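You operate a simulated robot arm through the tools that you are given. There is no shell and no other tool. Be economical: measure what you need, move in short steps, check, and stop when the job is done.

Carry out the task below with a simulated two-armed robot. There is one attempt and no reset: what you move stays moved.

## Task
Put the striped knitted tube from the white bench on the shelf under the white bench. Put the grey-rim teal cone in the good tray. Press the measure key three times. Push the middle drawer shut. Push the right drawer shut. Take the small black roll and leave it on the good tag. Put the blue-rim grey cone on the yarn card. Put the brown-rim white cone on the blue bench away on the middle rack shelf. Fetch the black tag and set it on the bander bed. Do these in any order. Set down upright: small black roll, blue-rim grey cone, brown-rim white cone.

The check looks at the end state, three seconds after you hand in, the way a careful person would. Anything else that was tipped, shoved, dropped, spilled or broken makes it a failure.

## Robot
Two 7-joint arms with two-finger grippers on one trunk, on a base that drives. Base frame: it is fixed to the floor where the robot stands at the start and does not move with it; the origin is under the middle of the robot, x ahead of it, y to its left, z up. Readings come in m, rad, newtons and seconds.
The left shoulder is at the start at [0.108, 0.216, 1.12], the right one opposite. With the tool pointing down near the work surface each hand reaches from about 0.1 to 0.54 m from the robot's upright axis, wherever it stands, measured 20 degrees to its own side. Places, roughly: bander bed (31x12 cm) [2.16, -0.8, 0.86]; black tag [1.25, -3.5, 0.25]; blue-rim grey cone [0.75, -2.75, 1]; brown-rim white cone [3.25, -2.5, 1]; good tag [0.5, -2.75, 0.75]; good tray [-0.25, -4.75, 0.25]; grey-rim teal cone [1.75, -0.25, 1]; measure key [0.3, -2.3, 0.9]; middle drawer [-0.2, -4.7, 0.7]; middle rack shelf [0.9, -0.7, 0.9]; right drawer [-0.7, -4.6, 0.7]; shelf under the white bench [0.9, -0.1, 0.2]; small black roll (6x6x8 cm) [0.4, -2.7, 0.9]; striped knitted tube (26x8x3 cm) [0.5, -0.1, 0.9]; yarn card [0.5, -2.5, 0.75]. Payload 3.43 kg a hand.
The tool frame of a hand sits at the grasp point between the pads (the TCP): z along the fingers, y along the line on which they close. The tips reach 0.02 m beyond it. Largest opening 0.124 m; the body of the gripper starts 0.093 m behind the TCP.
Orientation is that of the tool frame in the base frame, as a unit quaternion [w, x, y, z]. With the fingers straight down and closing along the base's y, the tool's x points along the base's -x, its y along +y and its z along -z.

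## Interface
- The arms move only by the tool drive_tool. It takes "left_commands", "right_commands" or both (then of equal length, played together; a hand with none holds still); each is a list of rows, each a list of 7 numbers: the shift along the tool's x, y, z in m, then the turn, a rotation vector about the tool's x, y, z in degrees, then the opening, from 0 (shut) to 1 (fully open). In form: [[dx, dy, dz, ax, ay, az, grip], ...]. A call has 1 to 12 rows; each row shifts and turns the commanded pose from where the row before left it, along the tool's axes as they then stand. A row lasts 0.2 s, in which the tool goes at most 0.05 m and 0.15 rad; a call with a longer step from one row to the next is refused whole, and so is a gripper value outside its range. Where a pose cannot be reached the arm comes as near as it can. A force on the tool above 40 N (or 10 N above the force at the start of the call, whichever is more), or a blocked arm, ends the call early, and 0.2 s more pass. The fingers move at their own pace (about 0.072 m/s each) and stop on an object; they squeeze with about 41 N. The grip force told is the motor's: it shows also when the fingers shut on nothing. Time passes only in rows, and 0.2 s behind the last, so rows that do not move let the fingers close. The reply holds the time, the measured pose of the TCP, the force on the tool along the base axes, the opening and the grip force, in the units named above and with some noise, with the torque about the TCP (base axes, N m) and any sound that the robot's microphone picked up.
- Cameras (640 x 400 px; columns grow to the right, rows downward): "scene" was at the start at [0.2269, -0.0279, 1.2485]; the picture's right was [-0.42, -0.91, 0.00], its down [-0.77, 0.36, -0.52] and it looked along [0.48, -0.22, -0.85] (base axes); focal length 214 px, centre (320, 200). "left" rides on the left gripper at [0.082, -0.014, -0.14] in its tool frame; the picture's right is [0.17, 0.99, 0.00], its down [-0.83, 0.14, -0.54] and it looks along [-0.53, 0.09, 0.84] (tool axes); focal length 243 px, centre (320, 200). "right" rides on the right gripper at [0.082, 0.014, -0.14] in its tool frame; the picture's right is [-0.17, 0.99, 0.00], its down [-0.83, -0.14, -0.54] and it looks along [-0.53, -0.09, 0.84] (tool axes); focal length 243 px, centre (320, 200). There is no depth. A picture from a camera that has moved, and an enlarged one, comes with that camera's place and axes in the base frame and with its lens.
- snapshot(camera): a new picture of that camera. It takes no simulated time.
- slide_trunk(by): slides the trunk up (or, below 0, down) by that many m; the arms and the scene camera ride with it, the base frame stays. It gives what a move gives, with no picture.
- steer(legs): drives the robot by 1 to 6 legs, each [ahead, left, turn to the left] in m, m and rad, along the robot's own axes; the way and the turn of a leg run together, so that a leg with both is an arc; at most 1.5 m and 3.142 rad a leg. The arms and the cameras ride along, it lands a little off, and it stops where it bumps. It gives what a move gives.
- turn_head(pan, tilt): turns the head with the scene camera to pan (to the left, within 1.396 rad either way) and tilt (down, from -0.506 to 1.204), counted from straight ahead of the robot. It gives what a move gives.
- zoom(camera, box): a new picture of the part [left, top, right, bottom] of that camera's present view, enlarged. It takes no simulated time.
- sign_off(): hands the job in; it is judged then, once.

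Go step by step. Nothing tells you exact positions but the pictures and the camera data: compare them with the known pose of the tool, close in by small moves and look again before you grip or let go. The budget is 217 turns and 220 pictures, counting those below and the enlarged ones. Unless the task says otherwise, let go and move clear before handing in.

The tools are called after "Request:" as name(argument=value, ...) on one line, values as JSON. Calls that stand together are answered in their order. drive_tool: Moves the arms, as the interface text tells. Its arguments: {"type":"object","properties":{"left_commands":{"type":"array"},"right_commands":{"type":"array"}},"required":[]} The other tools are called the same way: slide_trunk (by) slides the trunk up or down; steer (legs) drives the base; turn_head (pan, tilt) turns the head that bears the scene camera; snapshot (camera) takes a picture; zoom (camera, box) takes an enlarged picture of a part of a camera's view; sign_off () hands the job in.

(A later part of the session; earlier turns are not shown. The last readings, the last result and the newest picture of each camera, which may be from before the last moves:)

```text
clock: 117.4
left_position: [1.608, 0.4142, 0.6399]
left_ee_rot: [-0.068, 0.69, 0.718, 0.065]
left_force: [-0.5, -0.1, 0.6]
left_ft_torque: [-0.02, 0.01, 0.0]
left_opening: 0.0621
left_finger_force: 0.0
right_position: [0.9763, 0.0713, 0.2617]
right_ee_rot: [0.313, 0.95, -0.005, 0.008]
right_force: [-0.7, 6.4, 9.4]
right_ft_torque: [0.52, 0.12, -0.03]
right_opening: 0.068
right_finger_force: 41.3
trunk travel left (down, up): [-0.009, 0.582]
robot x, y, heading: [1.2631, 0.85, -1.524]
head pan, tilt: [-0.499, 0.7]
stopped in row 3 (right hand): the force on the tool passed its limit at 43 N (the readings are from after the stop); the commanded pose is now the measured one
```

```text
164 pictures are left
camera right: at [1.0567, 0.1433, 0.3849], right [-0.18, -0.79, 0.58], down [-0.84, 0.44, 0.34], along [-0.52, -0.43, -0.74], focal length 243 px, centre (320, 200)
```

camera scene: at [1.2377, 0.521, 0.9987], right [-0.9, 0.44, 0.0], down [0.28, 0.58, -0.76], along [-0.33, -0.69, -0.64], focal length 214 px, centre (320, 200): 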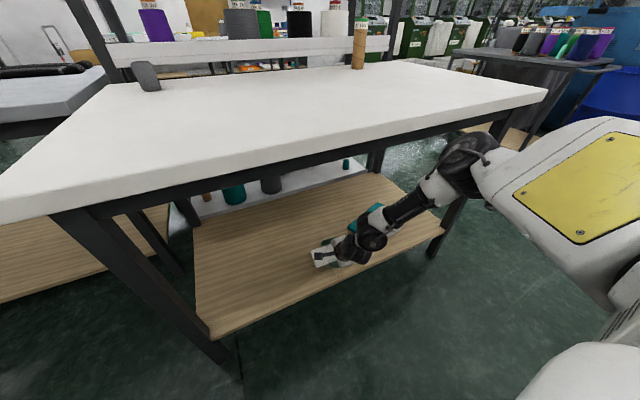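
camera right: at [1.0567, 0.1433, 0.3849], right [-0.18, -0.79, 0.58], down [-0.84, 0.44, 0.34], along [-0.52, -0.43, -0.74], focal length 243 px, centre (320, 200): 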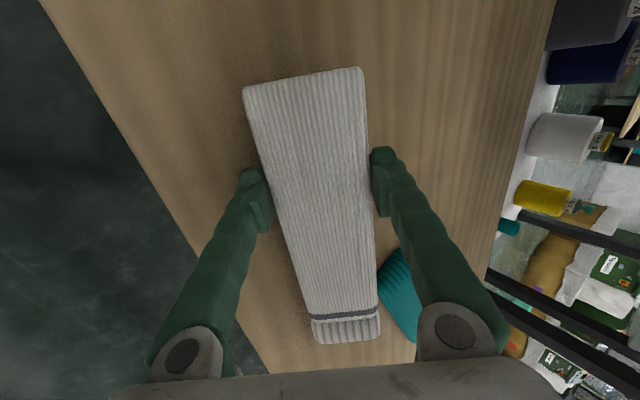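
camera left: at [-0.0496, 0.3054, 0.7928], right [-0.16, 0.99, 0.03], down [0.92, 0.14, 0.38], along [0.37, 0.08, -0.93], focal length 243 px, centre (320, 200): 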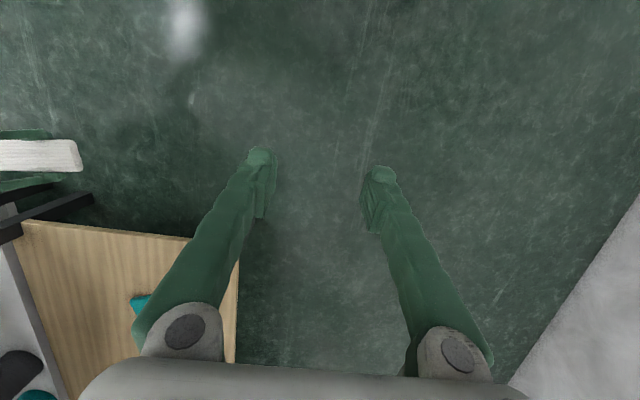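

Request:
drive_tool(right_commands=[[0, 0.006, -0.008, 0, 0, 0, 0], [0, 0.0, 0.0, 0, 0, 0, 0.75], [0, 0, 0, 0, 0, 0, 0.75], [0, 0, 0, 0, 0, 0, 0.75]])

Request:
snapshot(camera="right")

```text
clock: 118.4
left_position: [1.6083, 0.4152, 0.6407]
left_ee_rot: [-0.068, 0.689, 0.718, 0.063]
left_force: [-0.6, 0.3, -0.3]
left_ft_torque: [0.04, 0.04, 0.0]
left_opening: 0.062
left_finger_force: 0.1
right_position: [0.9769, 0.0739, 0.2702]
right_ee_rot: [0.312, 0.95, -0.005, 0.008]
right_force: [0.7, 0.6, 0.4]
right_ft_torque: [-0.03, 0.02, 0.02]
right_opening: 0.0931
right_finger_force: 0.0
trunk travel left (down, up): [-0.009, 0.582]
robot x, y, heading: [1.261, 0.8497, -1.52]
head pan, tilt: [-0.499, 0.7]
```

```text
163 pictures are left
camera right: at [1.0563, 0.1431, 0.3931], right [-0.18, -0.79, 0.58], down [-0.84, 0.43, 0.34], along [-0.52, -0.43, -0.74], focal length 243 px, centre (320, 200)
```

right: 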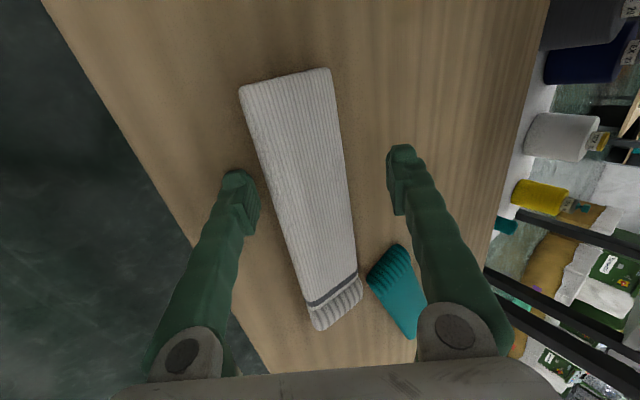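

Request:
drive_tool(right_commands=[[0, 0, -0.035, 0, 0, 0, 0.75], [0, 0, -0.035, 0, 0, 0, 0.75], [0, -0.036, -0.026, 0, 0, 0, 0.75], [0, -0.036, -0.026, 0, 0, 0, 0.75], [0, -0.036, -0.026, 0, 0, 0, 0.75], [0, -0.036, -0.026, 0, 0, 0, 0.5], [0, -0.036, -0.026, 0, 0, 0, 0.5]])

Request:
snapshot(camera="scene")

```text
clock: 120.0
left_position: [1.6088, 0.4144, 0.6397]
left_ee_rot: [-0.069, 0.689, 0.719, 0.064]
left_force: [0.2, -0.5, -0.5]
left_ft_torque: [0.0, -0.03, -0.03]
left_opening: 0.062
left_finger_force: 0.0
right_position: [0.9763, 0.3364, 0.3226]
right_ee_rot: [0.305, 0.952, 0.005, 0.003]
right_force: [0.2, -3.8, 3.4]
right_ft_torque: [0.68, 0.05, -0.1]
right_opening: 0.0621
right_finger_force: 0.0
trunk travel left (down, up): [-0.009, 0.582]
robot x, y, heading: [1.2609, 0.8521, -1.524]
head pan, tilt: [-0.499, 0.7]
```

```text
162 pictures are left
camera scene: at [1.2369, 0.5211, 0.9988], right [-0.9, 0.44, 0.0], down [0.28, 0.58, -0.76], along [-0.33, -0.69, -0.64], focal length 214 px, centre (320, 200)
```

scene: 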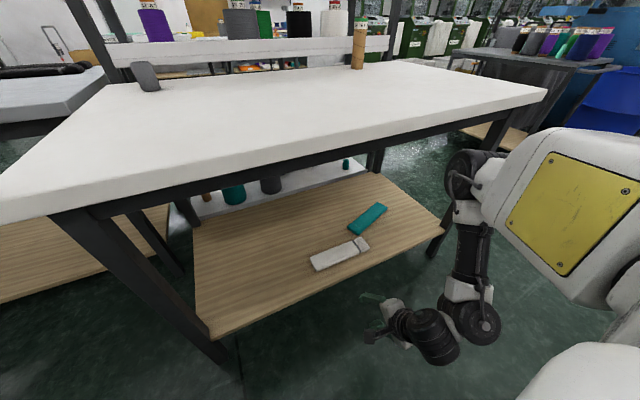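

The tube rests on the lower shelf. I'll raise the trunk, tuck the arms and look around from the far end of the aisle.

Request:
slide_trunk(by=0.4)

Request:
drive_tool(right_commands=[[0, 0, -0.02, 8, 0, 0, 0.5], [0, 0, -0.02, 8, 0, 0, 0.5], [0, 0, -0.02, 8, 0, 0, 0.5], [0, 0, -0.03, 8, 0, 0, 0.5], [0, 0, -0.04, 3.5, 0, 0, 0.5], [0, 0, -0.04, 0, 0, 0, 0.5], [0, 0, -0.04, 0, 0, 0, 0.5], [0, 0, -0.04, 0, 0, 0, 0.5]], left_commands=[[0, 0, 0, 0, 10, 0, 0.5], [0, 0, 0, 0, 0, -8, 0.5], [0, 0, 0, 0, 0, -8, 0.5], [0, 0, 0, 0, 0, -8, 0.5], [0, 0, 0, 0, 0, -8, 0.5], [0, 0, 0, 0, 0, -8, 0.5], [0, 0, 0, 0, 0, -8, 0.5], [0, 0, 0, 0, 0, -8, 0.5]])

Request:
turn_head(pan=0.7, tilt=0.35)

Request:
snapshot(camera="scene")

Request:
turn_head(pan=-0.2, tilt=0.3)

Request:
snapshot(camera="scene")

```text
clock: 123.8
left_position: [1.6087, 0.4146, 1.0393]
left_ee_rot: [-0.069, 0.689, 0.718, 0.063]
left_force: [0.6, 0.3, -0.3]
left_ft_torque: [0.01, 0.01, -0.01]
left_opening: 0.0623
left_finger_force: 0.1
right_position: [0.9776, 0.3352, 0.724]
right_ee_rot: [0.311, 0.95, -0.005, 0.007]
right_force: [0.3, -0.1, 0.8]
right_ft_torque: [-0.01, -0.01, 0.0]
right_opening: 0.0622
right_finger_force: 0.1
trunk travel left (down, up): [-0.409, 0.182]
robot x, y, heading: [1.2654, 0.8509, -1.52]
head pan, tilt: [-0.499, 0.7]
```

```text
refused: row 1 steps farther than a row can; nothing moved
```

```text
clock: 125.2
left_position: [1.6083, 0.4136, 1.0399]
left_ee_rot: [-0.069, 0.69, 0.718, 0.064]
left_force: [-0.1, -0.8, 0.6]
left_ft_torque: [0.0, 0.02, 0.04]
left_opening: 0.0622
left_finger_force: 0.0
right_position: [0.9779, 0.3347, 0.7255]
right_ee_rot: [0.312, 0.95, -0.004, 0.008]
right_force: [0.3, -0.5, -0.4]
right_ft_torque: [0.02, 0.03, 0.0]
right_opening: 0.0623
right_finger_force: 0.1
trunk travel left (down, up): [-0.409, 0.182]
robot x, y, heading: [1.2639, 0.8467, -1.529]
head pan, tilt: [0.7, 0.351]
```

```text
161 pictures are left
camera scene: at [1.3319, 0.6511, 1.4439], right [-0.73, -0.68, 0.0], down [-0.23, 0.25, -0.94], along [0.64, -0.69, -0.34], focal length 214 px, centre (320, 200)
```

scene: 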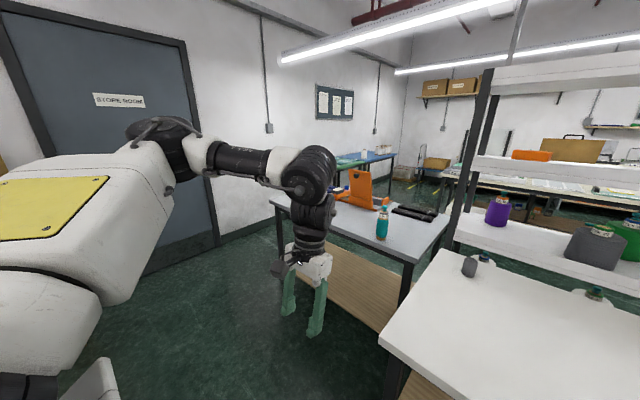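

```text
clock: 126.5
left_position: [1.6088, 0.4141, 1.04]
left_ee_rot: [-0.069, 0.689, 0.719, 0.063]
left_force: [-0.3, -0.6, -0.2]
left_ft_torque: [-0.02, -0.02, 0.02]
left_opening: 0.0621
left_finger_force: 0.1
right_position: [0.9767, 0.3358, 0.7254]
right_ee_rot: [0.311, 0.95, -0.004, 0.008]
right_force: [-1.0, -0.6, 0.5]
right_ft_torque: [0.01, 0.01, 0.02]
right_opening: 0.0616
right_finger_force: 0.1
trunk travel left (down, up): [-0.409, 0.182]
robot x, y, heading: [1.2605, 0.85, -1.525]
head pan, tilt: [-0.201, 0.3]
```

```text
160 pictures are left
camera scene: at [1.2545, 0.6272, 1.4487], right [-0.99, 0.15, 0.0], down [0.04, 0.29, -0.96], along [-0.15, -0.94, -0.3], focal length 214 px, centre (320, 200)
```

scene: 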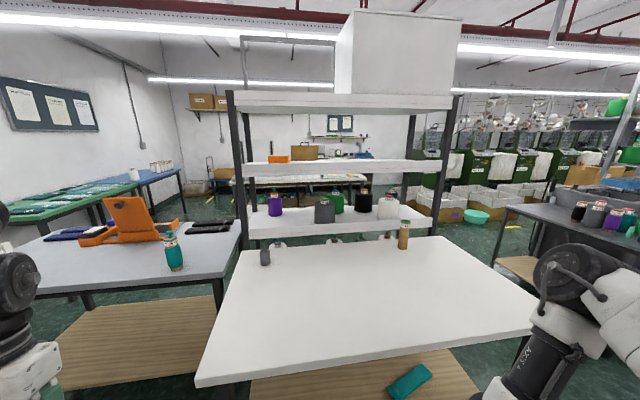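

Request:
drive_tool(right_commands=[[0, 0, -0.02, 8, 0, 0, 0.8], [0, 0, -0.02, 8, 0, 0, 0.8], [0, 0, -0.02, 8, 0, 0, 0.8], [0, 0, -0.03, 8, 0, 0, 0.8], [0, 0, -0.04, 4, 0, 0, 0.8], [0, 0, -0.04, 0, 0, 0, 0.8], [0, 0, -0.04, 0, 0, 0, 0.8], [0, 0, -0.04, 0, 0, 0, 0.8]], left_commands=[[0, 0, 0, 0, -5.3, 0, 0.5], [0, 0, 0, 0, -5.3, 0, 0.5], [0, 0, 0, 0, 0, -8, 0.5], [0, 0, 0, 0, 0, -8, 0.5], [0, 0, 0, 0, 0, -8, 0.5], [0, 0, 0, 0, 0, -8, 0.5], [0, 0, 0, 0, 0, -8, 0.5], [0, 0, 0, 0, 0, -8, 0.5]])

Request:
zoom(camera="scene", box=[60, 170, 260, 295])

Request:
zoom(camera="scene", box=[220, 100, 480, 262])

```text
clock: 128.2
left_position: [1.6333, 0.4091, 1.0685]
left_ee_rot: [-0.002, 0.613, 0.79, -0.001]
left_force: [-0.2, -0.2, 0.1]
left_ft_torque: [-0.02, 0.05, -0.03]
left_opening: 0.0622
left_finger_force: 0.1
left hand out of reach, approached as far as the arm can: row 3, 4, 5, 6, 7, 8
right_position: [0.9701, 0.3747, 0.9665]
right_ee_rot: [0.002, 1.0, -0.001, 0.009]
right_force: [-0.2, 0.1, 0.2]
right_ft_torque: [-0.01, 0.01, 0.02]
right_opening: 0.0993
right_finger_force: 0.1
trunk travel left (down, up): [-0.409, 0.182]
robot x, y, heading: [1.2639, 0.85, -1.52]
head pan, tilt: [-0.201, 0.3]
```

```text
3.20 times, centred on (160, 232) of scene
camera zoom: at [1.2548, 0.6286, 1.4489], right [-0.99, 0.15, 0.0], down [0.04, 0.29, -0.96], along [-0.15, -0.94, -0.29], focal length 686 px, centre (832, 96)
```

zoom: 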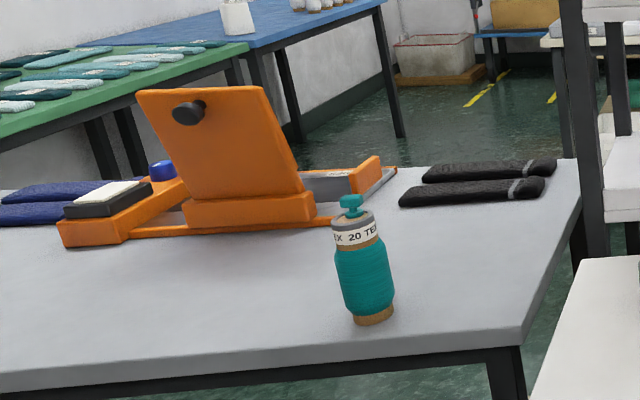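

```text
2.46 times, centred on (350, 181) of scene
camera zoom: at [1.2548, 0.6286, 1.4489], right [-0.99, 0.15, 0.0], down [0.04, 0.29, -0.96], along [-0.15, -0.94, -0.29], focal length 528 px, centre (246, 247)
```

zoom: 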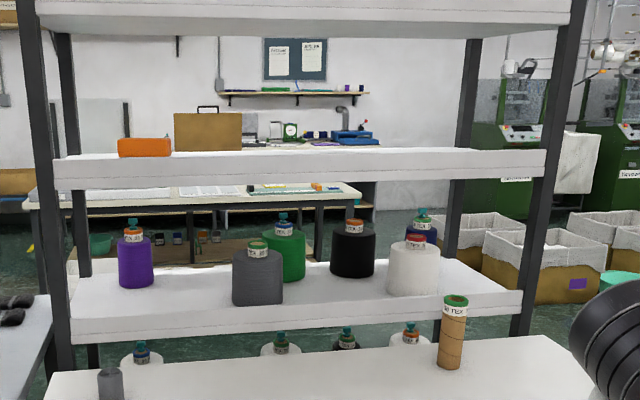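

Request:
steer(legs=[[0, 0.8, -0.05], [0.55, 0, 0]])

Request:
turn_head(pan=-0.4, tilt=0.8)

Request:
snapshot(camera="scene")

Request:
snapshot(camera="right")

```text
clock: 142.7
left_position: [2.3726, -0.1634, 1.0674]
left_ee_rot: [-0.002, 0.649, 0.761, -0.001]
left_force: [0.2, 0.4, 0.4]
left_ft_torque: [0.0, 0.02, -0.01]
left_opening: 0.062
left_finger_force: 0.1
right_position: [1.7116, -0.1359, 0.9664]
right_ee_rot: [0.004, 0.999, -0.048, 0.008]
right_force: [0.1, -0.1, -0.5]
right_ft_torque: [0.03, -0.03, 0.02]
right_opening: 0.0992
right_finger_force: 0.1
trunk travel left (down, up): [-0.409, 0.182]
robot x, y, heading: [2.0444, 0.3085, -1.61]
head pan, tilt: [-0.201, 0.3]
```

```text
clock: 143.7
left_position: [2.3732, -0.1643, 1.0673]
left_ee_rot: [-0.002, 0.648, 0.761, -0.001]
left_force: [0.2, -0.1, -0.6]
left_ft_torque: [-0.01, 0.01, -0.01]
left_opening: 0.0621
left_finger_force: 0.2
right_position: [1.7109, -0.1374, 0.9661]
right_ee_rot: [0.004, 0.999, -0.048, 0.009]
right_force: [0.7, 0.0, -0.1]
right_ft_torque: [0.01, 0.0, -0.01]
right_opening: 0.0992
right_finger_force: 0.0
trunk travel left (down, up): [-0.409, 0.182]
robot x, y, heading: [2.0456, 0.3063, -1.618]
head pan, tilt: [-0.4, 0.799]
```

```text
157 pictures are left
camera scene: at [2.0053, 0.1075, 1.4044], right [-0.9, 0.43, 0.0], down [0.31, 0.65, -0.7], along [-0.3, -0.63, -0.72], focal length 214 px, centre (320, 200)
```

scene: 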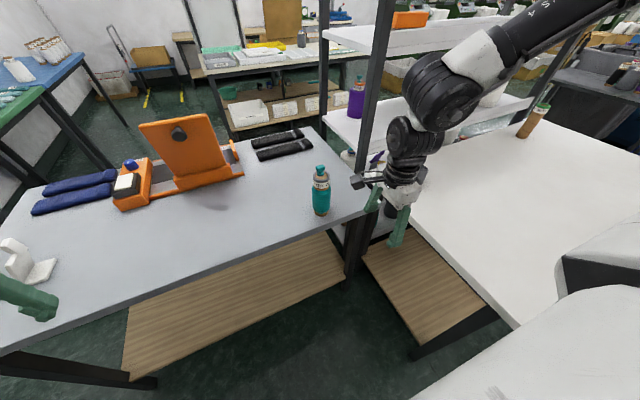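

```text
156 pictures are left
camera right: at [1.7884, -0.1578, 1.1079], right [-0.26, -0.97, 0.0], down [-0.82, 0.22, 0.52], along [-0.51, 0.13, -0.85], focal length 243 px, centre (320, 200)
```

right: 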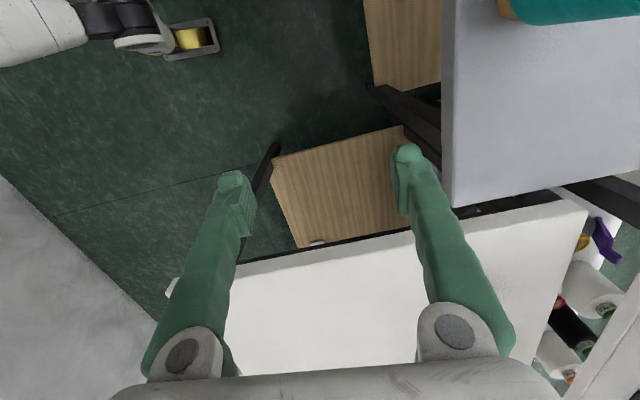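

Request:
drive_tool(right_commands=[[0, 0, -0.04, 0, 0, 0, 1], [0, 0, -0.04, 0, 0, 0, 1], [0, 0, -0.04, 0, 0, 0, 1], [0.02, 0, 0, 0, 0, 0, 1], [0.03, 0, 0, 0, 0, 0, 1], [0.03, 0, 0, 0, 0, 0, 1]])

Request:
steer(legs=[[0.12, 0, 0.04]])

Request:
snapshot(camera="right")

Request:
snapshot(camera="scene")

```text
clock: 145.1
left_position: [2.3741, -0.1635, 1.066]
left_ee_rot: [-0.002, 0.649, 0.761, -0.001]
left_force: [-0.4, -0.2, -0.5]
left_ft_torque: [-0.01, -0.02, -0.01]
left_opening: 0.0621
left_finger_force: 0.0
right_position: [1.7905, -0.1434, 1.0865]
right_ee_rot: [0.003, 0.999, -0.048, 0.009]
right_force: [0.0, -0.6, 0.1]
right_ft_torque: [0.05, 0.01, 0.02]
right_opening: 0.1239
right_finger_force: 0.2
trunk travel left (down, up): [-0.409, 0.182]
robot x, y, heading: [2.0506, 0.3123, -1.616]
head pan, tilt: [-0.4, 0.799]
```

```text
clock: 146.4
left_position: [2.3883, -0.2663, 1.0685]
left_ee_rot: [-0.001, 0.634, 0.773, -0.002]
left_force: [-0.4, 0.5, 0.1]
left_ft_torque: [-0.03, 0.02, -0.01]
left_opening: 0.0618
left_finger_force: 0.0
right_position: [1.8047, -0.268, 1.0859]
right_ee_rot: [0.003, 1.0, -0.028, 0.009]
right_force: [-1.0, -1.0, -0.2]
right_ft_torque: [-0.03, -0.02, -0.01]
right_opening: 0.1239
right_finger_force: 0.0
trunk travel left (down, up): [-0.409, 0.182]
robot x, y, heading: [2.0441, 0.1899, -1.581]
head pan, tilt: [-0.4, 0.799]
```

```text
155 pictures are left
camera right: at [1.8821, -0.286, 1.2288], right [-0.22, -0.98, 0.0], down [-0.83, 0.19, 0.52], along [-0.51, 0.11, -0.85], focal length 243 px, centre (320, 200)
```

right: 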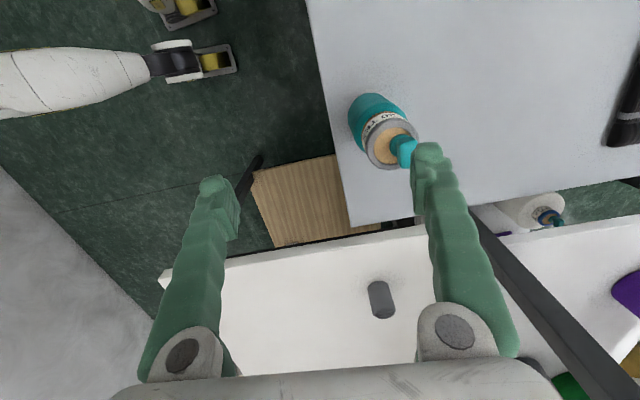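

```text
154 pictures are left
camera scene: at [2.0101, -0.0095, 1.4046], right [-0.92, 0.4, 0.0], down [0.28, 0.66, -0.7], along [-0.28, -0.64, -0.72], focal length 214 px, centre (320, 200)
```

scene: 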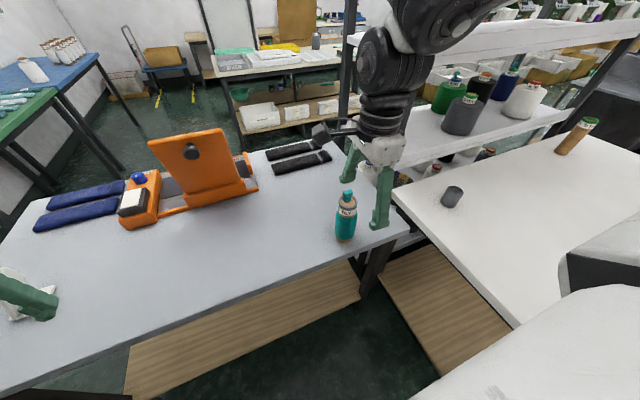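

Request:
drive_tool(right_commands=[[-0.003, 0.037, 0, 0, 0, 0, 1], [-0.003, 0.037, 0, 0, 0, 0, 1], [0, 0, 0.03, 0, 0, 0, 1]])

Request:
snapshot(camera="right")

```text
clock: 147.2
left_position: [2.3873, -0.2685, 1.0669]
left_ee_rot: [-0.001, 0.634, 0.773, -0.001]
left_force: [-0.3, -0.4, -0.4]
left_ft_torque: [-0.02, -0.03, 0.0]
left_opening: 0.0618
left_finger_force: 0.0
right_position: [1.7954, -0.3436, 1.0565]
right_ee_rot: [0.003, 1.0, -0.028, 0.008]
right_force: [-0.8, -0.7, 0.3]
right_ft_torque: [0.01, -0.02, -0.03]
right_opening: 0.124
right_finger_force: 0.1
trunk travel left (down, up): [-0.409, 0.182]
robot x, y, heading: [2.0497, 0.1926, -1.573]
head pan, tilt: [-0.4, 0.799]
```

```text
153 pictures are left
camera right: at [1.873, -0.3612, 1.1988], right [-0.22, -0.98, 0.0], down [-0.83, 0.19, 0.52], along [-0.51, 0.11, -0.85], focal length 243 px, centre (320, 200)
```

right: 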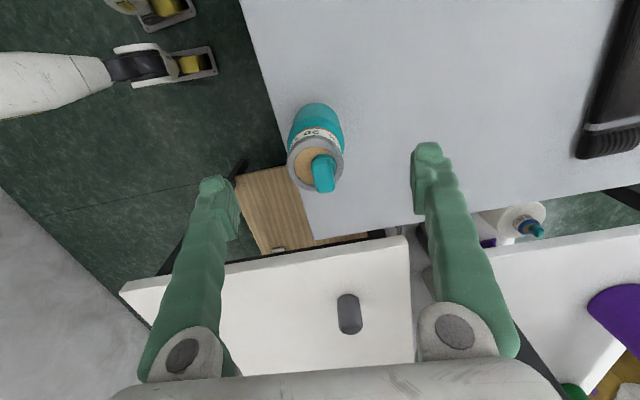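

Request:
drive_tool(right_commands=[[0, 0, 0.04, 0, 0, 0, 1], [0, 0, 0.04, 0, 0, 0, 1], [0, 0, 0.024, 0, 0, 0, 1]])

Request:
snapshot(camera="right")

```text
clock: 148.0
left_position: [2.3893, -0.2687, 1.0677]
left_ee_rot: [-0.002, 0.634, 0.773, 0.0]
left_force: [0.0, -0.1, -0.6]
left_ft_torque: [-0.02, 0.02, -0.02]
left_opening: 0.0616
left_finger_force: 0.1
right_position: [1.7945, -0.3423, 0.9522]
right_ee_rot: [0.004, 1.0, -0.029, 0.009]
right_force: [-0.6, 0.1, 0.4]
right_ft_torque: [0.0, 0.03, -0.01]
right_opening: 0.1239
right_finger_force: 0.1
trunk travel left (down, up): [-0.409, 0.182]
robot x, y, heading: [2.0435, 0.1924, -1.575]
head pan, tilt: [-0.4, 0.799]
```

```text
152 pictures are left
camera right: at [1.874, -0.3603, 1.0937], right [-0.22, -0.98, 0.0], down [-0.83, 0.19, 0.52], along [-0.51, 0.11, -0.85], focal length 243 px, centre (320, 200)
```

right: 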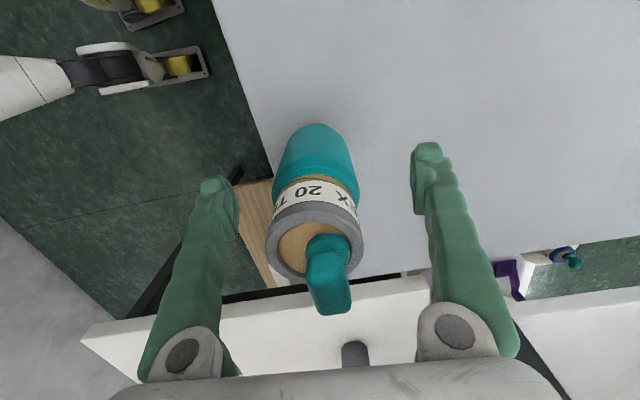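

Request:
drive_tool(right_commands=[[0, 0, 0, 0, 0, 0, 0], [0, 0, 0, 0, 0, 0, 0], [0, 0, 0, 0, 0, 0, 0], [0, 0, 0, 0, 0, 0, 0], [0, 0, 0, 0, 0, 0, 0]])

Request:
drive_tool(right_commands=[[0, 0, -0.01, 0, 0, 0, 0], [0, 0, -0.02, 0, 0, 0, 0], [0, 0, -0.03, 0, 0, 0, 0], [0, 0, -0.04, 0, 0, 0, 0]])

Request:
snapshot(camera="right")

```text
clock: 149.2
left_position: [2.389, -0.2672, 1.068]
left_ee_rot: [-0.001, 0.634, 0.773, 0.0]
left_force: [0.6, 0.3, -0.1]
left_ft_torque: [0.02, 0.05, 0.0]
left_opening: 0.0619
left_finger_force: 0.0
right_position: [1.7953, -0.3424, 0.9523]
right_ee_rot: [0.003, 1.0, -0.028, 0.009]
right_force: [0.1, 0.4, -0.6]
right_ft_torque: [0.01, -0.04, 0.01]
right_opening: 0.0605
right_finger_force: 40.5
trunk travel left (down, up): [-0.409, 0.182]
robot x, y, heading: [2.0469, 0.1927, -1.58]
head pan, tilt: [-0.4, 0.799]
```

```text
clock: 150.2
left_position: [2.3879, -0.2666, 1.0674]
left_ee_rot: [-0.001, 0.634, 0.773, -0.001]
left_force: [0.1, 0.0, -0.4]
left_ft_torque: [-0.01, 0.0, 0.01]
left_opening: 0.0621
left_finger_force: 0.1
right_position: [1.7945, -0.3415, 1.0532]
right_ee_rot: [0.004, 1.0, -0.028, 0.009]
right_force: [-0.1, -0.9, -0.1]
right_ft_torque: [0.0, -0.02, 0.01]
right_opening: 0.0607
right_finger_force: 40.9
trunk travel left (down, up): [-0.409, 0.182]
robot x, y, heading: [2.0392, 0.1929, -1.581]
head pan, tilt: [-0.4, 0.799]
```

```text
151 pictures are left
camera right: at [1.8714, -0.3596, 1.1956], right [-0.22, -0.98, 0.0], down [-0.83, 0.19, 0.52], along [-0.51, 0.11, -0.85], focal length 243 px, centre (320, 200)
```

right: 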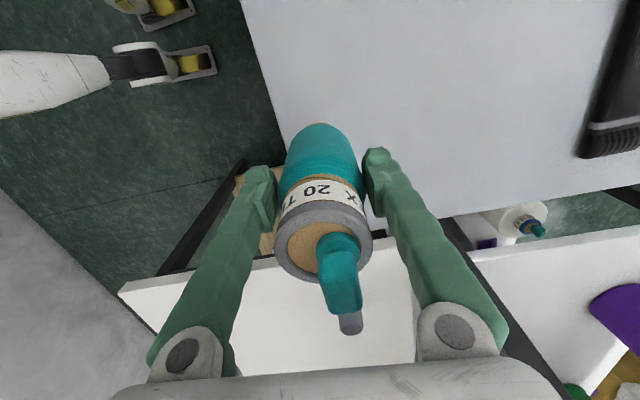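

Request:
turn_head(pan=0.5, tilt=0.45)

Request:
snapshot(camera="scene")

Request:
turn_head(pan=-0.1, tilt=0.3)

Request:
snapshot(camera="scene")

```text
clock: 151.4
left_position: [2.3877, -0.2685, 1.0672]
left_ee_rot: [-0.001, 0.634, 0.773, -0.001]
left_force: [0.2, 0.2, 0.2]
left_ft_torque: [0.01, 0.01, 0.03]
left_opening: 0.062
left_finger_force: 0.1
right_position: [1.7925, -0.3422, 1.0525]
right_ee_rot: [0.003, 1.0, -0.028, 0.008]
right_force: [0.0, 0.6, -1.2]
right_ft_torque: [0.01, 0.0, -0.01]
right_opening: 0.0604
right_finger_force: 41.2
trunk travel left (down, up): [-0.409, 0.182]
robot x, y, heading: [2.0411, 0.1912, -1.579]
head pan, tilt: [0.499, 0.45]
```

```text
150 pictures are left
camera scene: at [2.0854, -0.0183, 1.4347], right [-0.88, -0.47, 0.0], down [-0.21, 0.38, -0.9], along [0.43, -0.79, -0.44], focal length 214 px, centre (320, 200)
```

scene: 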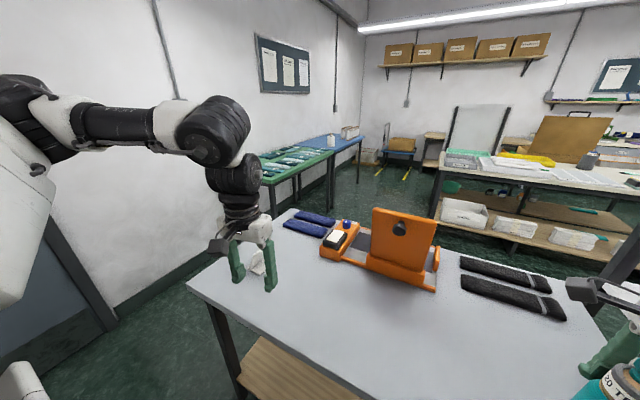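

```text
clock: 152.4
left_position: [2.3874, -0.2671, 1.0676]
left_ee_rot: [-0.002, 0.634, 0.773, -0.002]
left_force: [0.4, -0.4, -0.2]
left_ft_torque: [0.04, -0.01, 0.02]
left_opening: 0.0622
left_finger_force: 0.1
right_position: [1.7924, -0.3429, 1.0526]
right_ee_rot: [0.004, 1.0, -0.029, 0.009]
right_force: [-0.6, -0.2, -0.7]
right_ft_torque: [0.01, 0.01, -0.01]
right_opening: 0.0605
right_finger_force: 41.2
trunk travel left (down, up): [-0.409, 0.182]
robot x, y, heading: [2.0432, 0.1945, -1.58]
head pan, tilt: [-0.099, 0.3]
```

```text
149 pictures are left
camera scene: at [2.0323, -0.0301, 1.4487], right [-0.99, 0.1, 0.0], down [0.03, 0.29, -0.96], along [-0.1, -0.95, -0.3], focal length 214 px, centre (320, 200)
```

scene: 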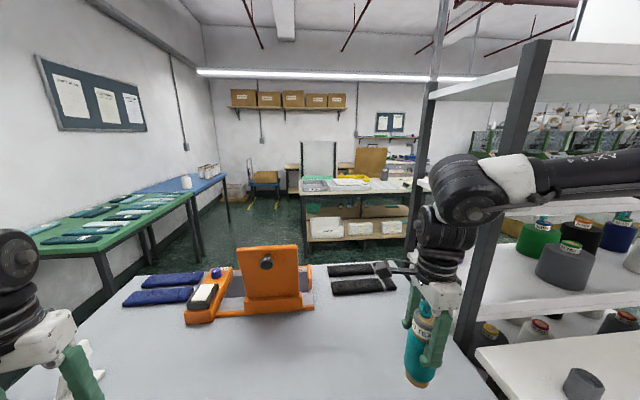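

Request:
steer(legs=[[-0.62, 0, 0], [0, -1.5, 0], [0, -0.85, 0]])

Request:
snapshot(camera="scene")

```text
clock: 187.7
left_position: [0.0379, 0.4072, 1.0671]
left_ee_rot: [-0.001, 0.637, 0.771, 0.0]
left_force: [-0.3, 0.0, 0.0]
left_ft_torque: [-0.01, 0.01, -0.01]
left_opening: 0.0623
left_finger_force: 0.1
right_position: [-0.5579, 0.3404, 1.0521]
right_ee_rot: [0.004, 0.999, -0.034, 0.008]
right_force: [0.0, 0.5, 0.2]
right_ft_torque: [0.0, -0.01, -0.02]
right_opening: 0.0606
right_finger_force: 40.8
trunk travel left (down, up): [-0.409, 0.182]
robot x, y, heading: [-0.3024, 0.8724, -1.585]
head pan, tilt: [-0.099, 0.3]
```

```text
148 pictures are left
camera scene: at [-0.3161, 0.6495, 1.4487], right [-0.99, 0.12, 0.0], down [0.03, 0.29, -0.96], along [-0.11, -0.95, -0.3], focal length 214 px, centre (320, 200)
```

scene: 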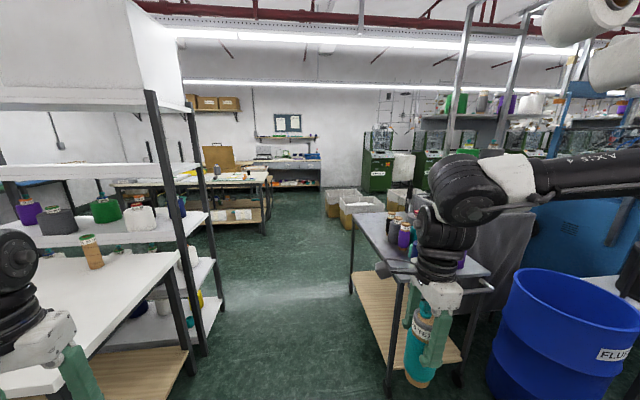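

Request:
steer(legs=[[0.15, 0, 0], [0, 0, 1.585], [-0.12, -0.3, 0], [0, -1.3, 0], [0, -0.7, 0]])

Request:
turn_head(pan=-0.9, tilt=0.35)

Request:
snapshot(camera="scene")

```text
clock: 225.2
left_position: [0.0383, -1.2325, 1.0672]
left_ee_rot: [-0.001, -0.104, 0.995, -0.001]
left_force: [0.5, -0.1, 0.0]
left_ft_torque: [-0.03, 0.0, 0.03]
left_opening: 0.0616
left_finger_force: 0.1
right_position: [0.1219, -1.827, 1.054]
right_ee_rot: [-0.003, 0.723, 0.691, 0.009]
right_force: [-0.9, 0.3, -1.5]
right_ft_torque: [0.0, 0.03, 0.02]
right_opening: 0.0603
right_finger_force: 41.1
trunk travel left (down, up): [-0.409, 0.182]
robot x, y, heading: [-0.4174, -1.5837, 0.003]
head pan, tilt: [-0.099, 0.3]
```

```text
clock: 226.3
left_position: [0.0378, -1.2332, 1.0666]
left_ee_rot: [-0.001, -0.104, 0.995, -0.002]
left_force: [-1.0, 0.1, 0.4]
left_ft_torque: [0.0, 0.03, -0.01]
left_opening: 0.0619
left_finger_force: 0.0
right_position: [0.1219, -1.8281, 1.0534]
right_ee_rot: [-0.003, 0.723, 0.691, 0.008]
right_force: [-0.5, -0.7, -0.2]
right_ft_torque: [-0.03, 0.01, 0.01]
right_opening: 0.06
right_finger_force: 40.8
trunk travel left (down, up): [-0.409, 0.182]
robot x, y, heading: [-0.416, -1.5855, 0.005]
head pan, tilt: [-0.901, 0.351]
```

```text
147 pictures are left
camera scene: at [-0.2295, -1.6542, 1.444], right [-0.78, -0.63, 0.0], down [-0.22, 0.27, -0.94], along [0.59, -0.73, -0.34], focal length 214 px, centre (320, 200)
```

scene: 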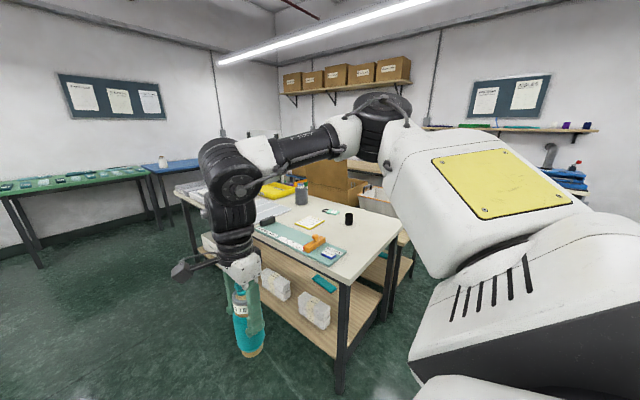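

Request:
zoom(camera="scene", box=[230, 160, 430, 285])

Request:
turn_head(pan=-1.39, tilt=0.3)

Request:
snapshot(camera="scene")

```text
3.20 times, centred on (330, 222) of scene
camera zoom: at [-0.2295, -1.6542, 1.444], right [-0.78, -0.63, 0.0], down [-0.22, 0.27, -0.94], along [0.59, -0.73, -0.34], focal length 686 px, centre (288, 128)
```

zoom: 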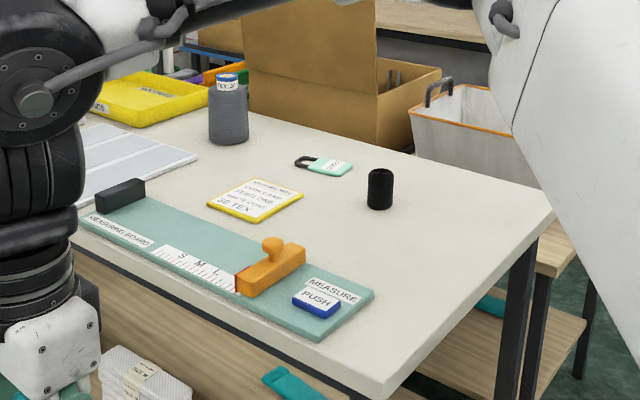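

```text
clock: 227.3
left_position: [0.0388, -1.2342, 1.0681]
left_ee_rot: [-0.001, -0.105, 0.995, -0.001]
left_force: [0.1, -0.2, -0.4]
left_ft_torque: [-0.01, 0.02, 0.03]
left_opening: 0.0619
left_finger_force: 0.1
right_position: [0.1206, -1.8273, 1.0522]
right_ee_rot: [-0.004, 0.723, 0.691, 0.008]
right_force: [0.9, 0.0, 0.3]
right_ft_torque: [-0.04, -0.01, 0.02]
right_opening: 0.0603
right_finger_force: 41.1
trunk travel left (down, up): [-0.409, 0.182]
robot x, y, heading: [-0.4149, -1.5837, 0.004]
head pan, tilt: [-1.389, 0.3]
```

```text
145 pictures are left
camera scene: at [-0.2703, -1.6733, 1.4487], right [-0.98, -0.19, 0.0], down [-0.06, 0.29, -0.96], along [0.18, -0.94, -0.3], focal length 214 px, centre (320, 200)
```

scene: 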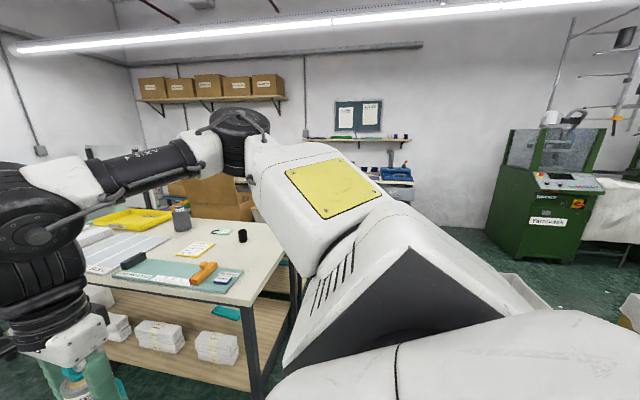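

Request:
steer(legs=[[0, 0, -1.575], [0, -0.15, 0], [1.2, 0, 0]])

Request:
turn_head(pan=0.0, tilt=0.4)

Request:
snapshot(camera="scene")

```text
clock: 242.3
left_position: [-0.2168, -3.2413, 1.068]
left_ee_rot: [-0.002, 0.63, 0.776, -0.001]
left_force: [0.0, -0.1, 0.3]
left_ft_torque: [-0.01, -0.02, 0.01]
left_opening: 0.0619
left_finger_force: 0.0
right_position: [-0.8103, -3.3216, 1.0528]
right_ee_rot: [0.004, 1.0, -0.023, 0.009]
right_force: [-0.5, -0.5, -0.6]
right_ft_torque: [0.02, -0.01, 0.01]
right_opening: 0.0605
right_finger_force: 40.8
trunk travel left (down, up): [-0.409, 0.182]
robot x, y, heading: [-0.5655, -2.7831, -1.568]
head pan, tilt: [-1.389, 0.3]
```

```text
clock: 243.8
left_position: [-0.2163, -3.2403, 1.0671]
left_ee_rot: [-0.002, 0.63, 0.776, -0.001]
left_force: [-0.5, -0.2, -0.4]
left_ft_torque: [0.06, -0.01, -0.01]
left_opening: 0.0621
left_finger_force: 0.1
right_position: [-0.8096, -3.3213, 1.0525]
right_ee_rot: [0.003, 1.0, -0.024, 0.008]
right_force: [0.7, 0.1, -1.4]
right_ft_torque: [-0.02, -0.05, 0.01]
right_opening: 0.0603
right_finger_force: 41.0
trunk travel left (down, up): [-0.409, 0.182]
robot x, y, heading: [-0.5653, -2.7798, -1.573]
head pan, tilt: [0.0, 0.4]
```

```text
144 pictures are left
camera scene: at [-0.5654, -3.0064, 1.4394], right [-1.0, 0.0, 0.0], down [0.0, 0.39, -0.92], along [0.0, -0.92, -0.39], focal length 214 px, centre (320, 200)
```

scene: 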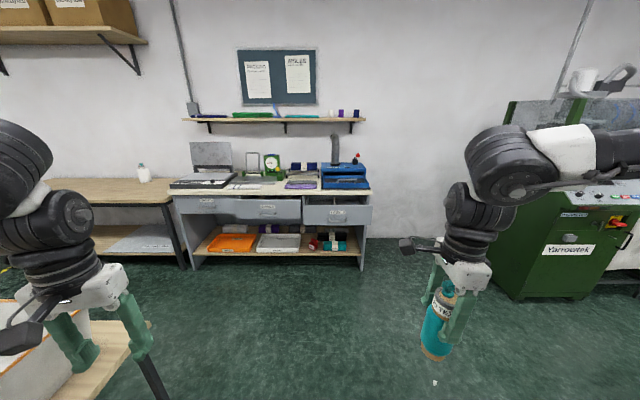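

Request:
zoom(camera="scene", box=[160, 140, 400, 290])

```text
2.67 times, centred on (280, 215) of scene
camera zoom: at [-0.5654, -3.0064, 1.4394], right [-1.0, 0.0, 0.0], down [0.0, 0.39, -0.92], along [0.0, -0.92, -0.39], focal length 572 px, centre (427, 160)
```

zoom: 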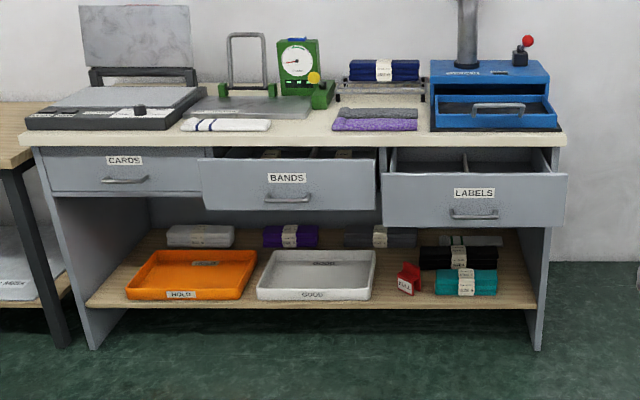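

Request:
drive_tool(left_commands=[[-0.03, 0, 0.02, 0, -7, 0, 0], [-0.03, 0, 0.02, 0, -7, 0, 0], [-0.03, 0, 0.02, 0, -7, 0, 0], [-0.03, 0, 0.02, 0, -8, 0, 0], [-0.02, 0, 0.03, 0, -8, 0, 0], [-0.01, 0, 0.03, 0, -8, 0, 0], [0.02, 0, 0.03, 0, 0, 0, 0], [0.03, 0, 0.03, 0, 0, 0, 0], [0.03, 0, 0.03, 0, 0, 0, 0]])

Request:
steer(legs=[[0.85, 0.12, 0]])

Request:
turn_head(pan=0.2, tilt=0.7)

Request:
snapshot(camera="scene")

```text
clock: 245.8
left_position: [-0.1758, -3.4342, 0.8555]
left_ee_rot: [0.295, 0.582, 0.717, -0.244]
left_force: [-0.8, 0.2, 0.5]
left_ft_torque: [-0.02, 0.0, 0.04]
left_opening: 0.0
left_finger_force: 34.4
right_position: [-0.8103, -3.3224, 1.0524]
right_ee_rot: [0.004, 1.0, -0.024, 0.008]
right_force: [0.1, -0.6, -0.6]
right_ft_torque: [0.01, 0.0, 0.03]
right_opening: 0.0604
right_finger_force: 41.3
trunk travel left (down, up): [-0.409, 0.182]
robot x, y, heading: [-0.5646, -2.784, -1.56]
head pan, tilt: [0.0, 0.4]
```

```text
clock: 251.5
left_position: [-0.0548, -4.3037, 0.8557]
left_ee_rot: [0.295, 0.583, 0.717, -0.242]
left_force: [0.1, -0.1, 0.4]
left_ft_torque: [-0.01, -0.01, 0.0]
left_opening: 0.0
left_finger_force: 34.3
right_position: [-0.6893, -4.1878, 1.0527]
right_ee_rot: [0.004, 1.0, -0.026, 0.01]
right_force: [-0.3, 1.1, -0.4]
right_ft_torque: [0.02, 0.0, -0.05]
right_opening: 0.0604
right_finger_force: 41.5
trunk travel left (down, up): [-0.409, 0.182]
robot x, y, heading: [-0.4436, -3.6522, -1.571]
head pan, tilt: [0.0, 0.4]
```

```text
clock: 252.3
left_position: [-0.0553, -4.3039, 0.8548]
left_ee_rot: [0.295, 0.584, 0.716, -0.242]
left_force: [0.2, -0.3, -0.9]
left_ft_torque: [-0.01, 0.02, -0.02]
left_opening: 0.0
left_finger_force: 34.7
right_position: [-0.6904, -4.1884, 1.0526]
right_ee_rot: [0.004, 1.0, -0.026, 0.009]
right_force: [-0.9, -0.9, -1.1]
right_ft_torque: [0.0, -0.02, 0.03]
right_opening: 0.0606
right_finger_force: 41.0
trunk travel left (down, up): [-0.409, 0.182]
robot x, y, heading: [-0.4424, -3.65, -1.572]
head pan, tilt: [0.201, 0.7]
```

```text
142 pictures are left
camera scene: at [-0.4257, -3.8648, 1.4126], right [-0.98, -0.2, 0.0], down [-0.13, 0.63, -0.77], along [0.15, -0.75, -0.64], focal length 214 px, centre (320, 200)
```

scene: 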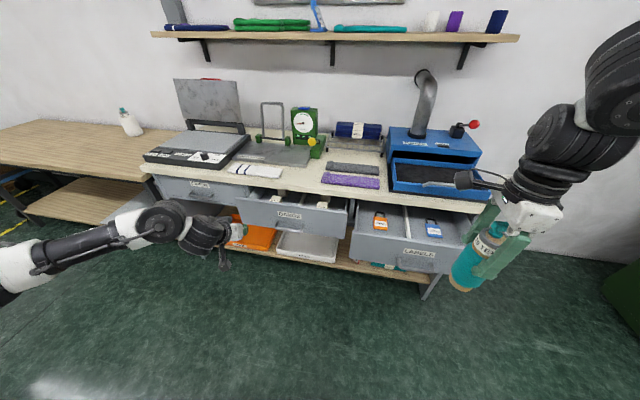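

Request:
drive_tool(left_commands=[[0.031, 0, 0.031, 0, 0, 0, 0], [0.031, 0, 0.031, 0, 0, 0, 0], [0.031, 0, 0.031, 0, 0, 0, 0]])

Request:
steer(legs=[[0.12, -0.09, 0]])

Request:
snapshot(camera="left")

Request:
snapshot(camera="scene")

```text
clock: 253.1
left_position: [-0.0571, -4.3035, 0.7239]
left_ee_rot: [0.295, 0.584, 0.717, -0.242]
left_force: [-0.5, -0.3, 1.4]
left_ft_torque: [0.05, -0.02, -0.01]
left_opening: 0.0
left_finger_force: 34.2
right_position: [-0.691, -4.1876, 1.0524]
right_ee_rot: [0.003, 1.0, -0.027, 0.009]
right_force: [0.2, -0.9, -0.8]
right_ft_torque: [-0.01, -0.03, 0.0]
right_opening: 0.0603
right_finger_force: 40.8
trunk travel left (down, up): [-0.409, 0.182]
robot x, y, heading: [-0.4455, -3.6487, -1.575]
head pan, tilt: [0.201, 0.7]
```

```text
clock: 254.9
left_position: [-0.1463, -4.4205, 0.7245]
left_ee_rot: [0.295, 0.583, 0.717, -0.242]
left_force: [0.2, 0.1, 0.9]
left_ft_torque: [0.0, -0.04, -0.01]
left_opening: 0.0
left_finger_force: 34.2
right_position: [-0.7784, -4.3065, 1.0522]
right_ee_rot: [0.004, 1.0, -0.026, 0.009]
right_force: [0.4, -0.7, -1.5]
right_ft_torque: [-0.01, 0.02, -0.01]
right_opening: 0.0604
right_finger_force: 41.4
trunk travel left (down, up): [-0.409, 0.182]
robot x, y, heading: [-0.5318, -3.7714, -1.573]
head pan, tilt: [0.201, 0.7]
```

```text
141 pictures are left
camera left: at [-0.1925, -4.2707, 0.7656], right [0.94, 0.31, -0.12], down [0.18, -0.17, 0.97], along [0.28, -0.93, -0.22], focal length 243 px, centre (320, 200)
```

left: 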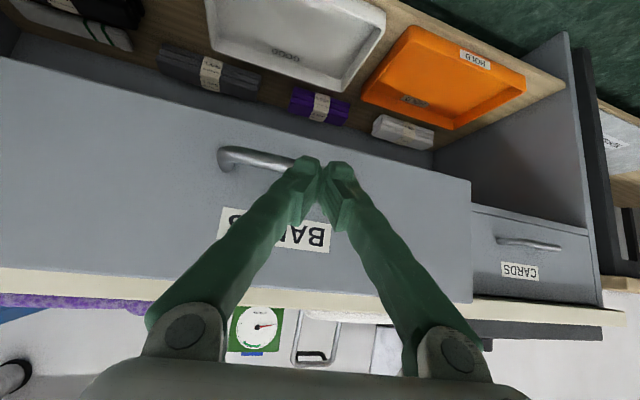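

```text
140 pictures are left
camera scene: at [-0.515, -3.9832, 1.4126], right [-0.98, -0.2, 0.0], down [-0.13, 0.63, -0.77], along [0.15, -0.75, -0.64], focal length 214 px, centre (320, 200)
```

scene: 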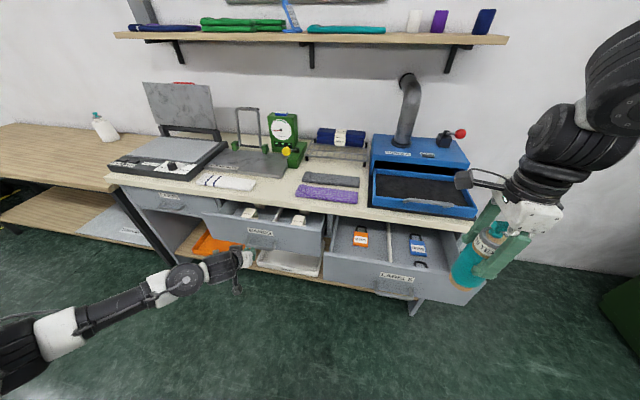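

Request:
drive_tool(left_commands=[[-0.007, 0, -0.007, 0, 0, 0, 0], [-0.021, 0, 0.021, 0, 0, 0, 0], [-0.021, 0, 0.021, 0, 0, 0, 0], [-0.014, 0, 0.014, 0, 0, 0, 0], [-0.014, 0, 0.014, 0, 0, 0, 0], [-0.014, 0, 0.014, 0, 0, 0, 0]])

Request:
snapshot(camera="scene")

```text
clock: 256.3
left_position: [-0.1232, -4.5388, 0.7348]
left_ee_rot: [0.295, 0.584, 0.716, -0.243]
left_force: [-0.8, 0.0, 0.2]
left_ft_torque: [-0.02, 0.0, 0.02]
left_opening: 0.0
left_finger_force: 34.0
right_position: [-0.7782, -4.3079, 1.0511]
right_ee_rot: [0.003, 1.0, -0.025, 0.008]
right_force: [-0.2, -0.5, -0.7]
right_ft_torque: [0.02, 0.0, -0.02]
right_opening: 0.0605
right_finger_force: 40.9
trunk travel left (down, up): [-0.409, 0.182]
robot x, y, heading: [-0.5301, -3.7696, -1.575]
head pan, tilt: [0.201, 0.7]
```

```text
139 pictures are left
camera scene: at [-0.5153, -3.9841, 1.4125], right [-0.98, -0.2, 0.0], down [-0.13, 0.63, -0.76], along [0.15, -0.75, -0.64], focal length 214 px, centre (320, 200)
```

scene: 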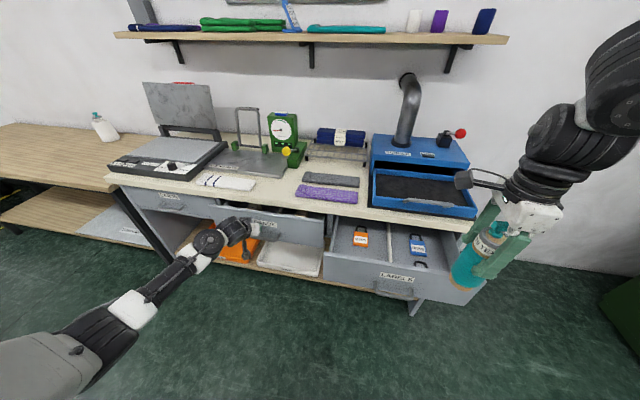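

Request:
steer(legs=[[0.06, -0.01, 0]])

Request:
snapshot(camera="left")

```text
clock: 257.4
left_position: [-0.1337, -4.5952, 0.7341]
left_ee_rot: [0.296, 0.583, 0.717, -0.242]
left_force: [-0.8, 1.5, 1.3]
left_ft_torque: [-0.02, -0.01, -0.02]
left_opening: 0.0001
left_finger_force: 34.6
right_position: [-0.7892, -4.3643, 1.0522]
right_ee_rot: [0.004, 1.0, -0.025, 0.009]
right_force: [0.6, 0.3, -0.4]
right_ft_torque: [0.0, 0.03, 0.0]
right_opening: 0.0603
right_finger_force: 40.9
trunk travel left (down, up): [-0.409, 0.182]
robot x, y, heading: [-0.5407, -3.8305, -1.573]
head pan, tilt: [0.201, 0.7]
```

```text
138 pictures are left
camera left: at [-0.1793, -4.4464, 0.7755], right [0.94, 0.31, -0.12], down [0.18, -0.18, 0.97], along [0.28, -0.93, -0.22], focal length 243 px, centre (320, 200)
```

left: 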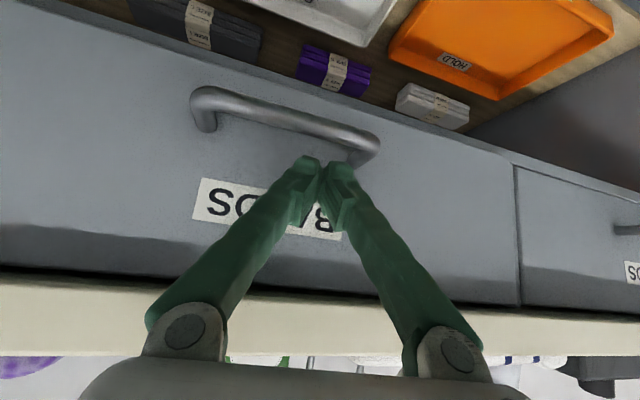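

Request:
steer(legs=[[0.03, 0, 0]])

Request:
snapshot(camera="left")

Request:
zoom(camera="scene", box=[100, 150, 420, 350])

```text
clock: 258.3
left_position: [-0.1326, -4.6189, 0.7316]
left_ee_rot: [0.294, 0.586, 0.717, -0.237]
left_force: [0.4, 5.2, 1.1]
left_ft_torque: [0.0, -0.03, -0.02]
left_opening: 0.0001
left_finger_force: 33.8
right_position: [-0.7892, -4.3924, 1.0526]
right_ee_rot: [0.004, 1.0, -0.024, 0.009]
right_force: [-0.3, 0.3, -1.1]
right_ft_torque: [0.0, -0.04, 0.0]
right_opening: 0.0602
right_finger_force: 41.7
trunk travel left (down, up): [-0.409, 0.182]
robot x, y, heading: [-0.5389, -3.8557, -1.574]
head pan, tilt: [0.201, 0.7]
stopped in leg 1: the force on the tool passed its limit at 165 N (the readings are from after the stop); the commanded pose is now the measured one
```

```text
137 pictures are left
camera left: at [-0.1786, -4.4697, 0.7742], right [0.94, 0.31, -0.11], down [0.18, -0.18, 0.97], along [0.28, -0.93, -0.23], focal length 243 px, centre (320, 200)
```

left: 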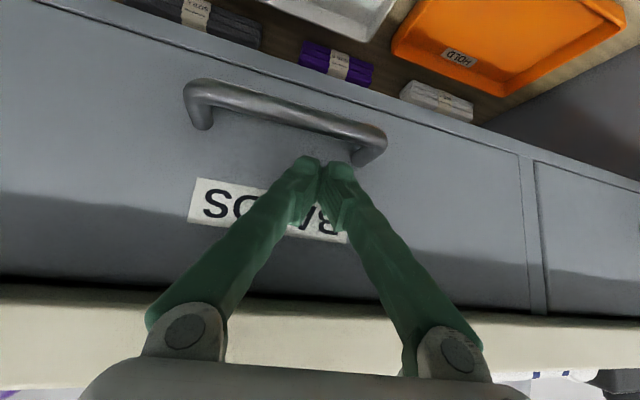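

```text
2.00 times, centred on (260, 250) of scene
camera zoom: at [-0.5254, -4.0684, 1.4126], right [-0.98, -0.2, 0.0], down [-0.13, 0.63, -0.77], along [0.15, -0.75, -0.64], focal length 429 px, centre (440, 100)
```

zoom: 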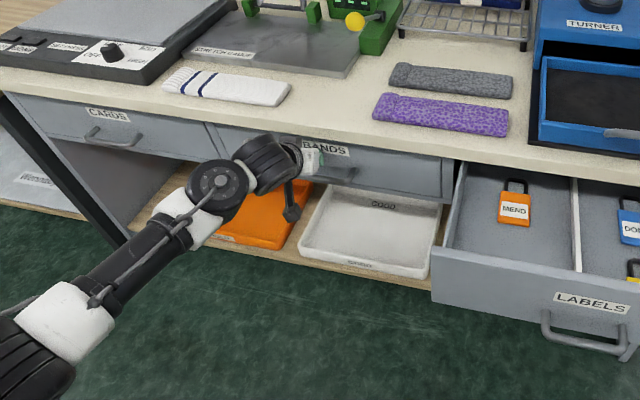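

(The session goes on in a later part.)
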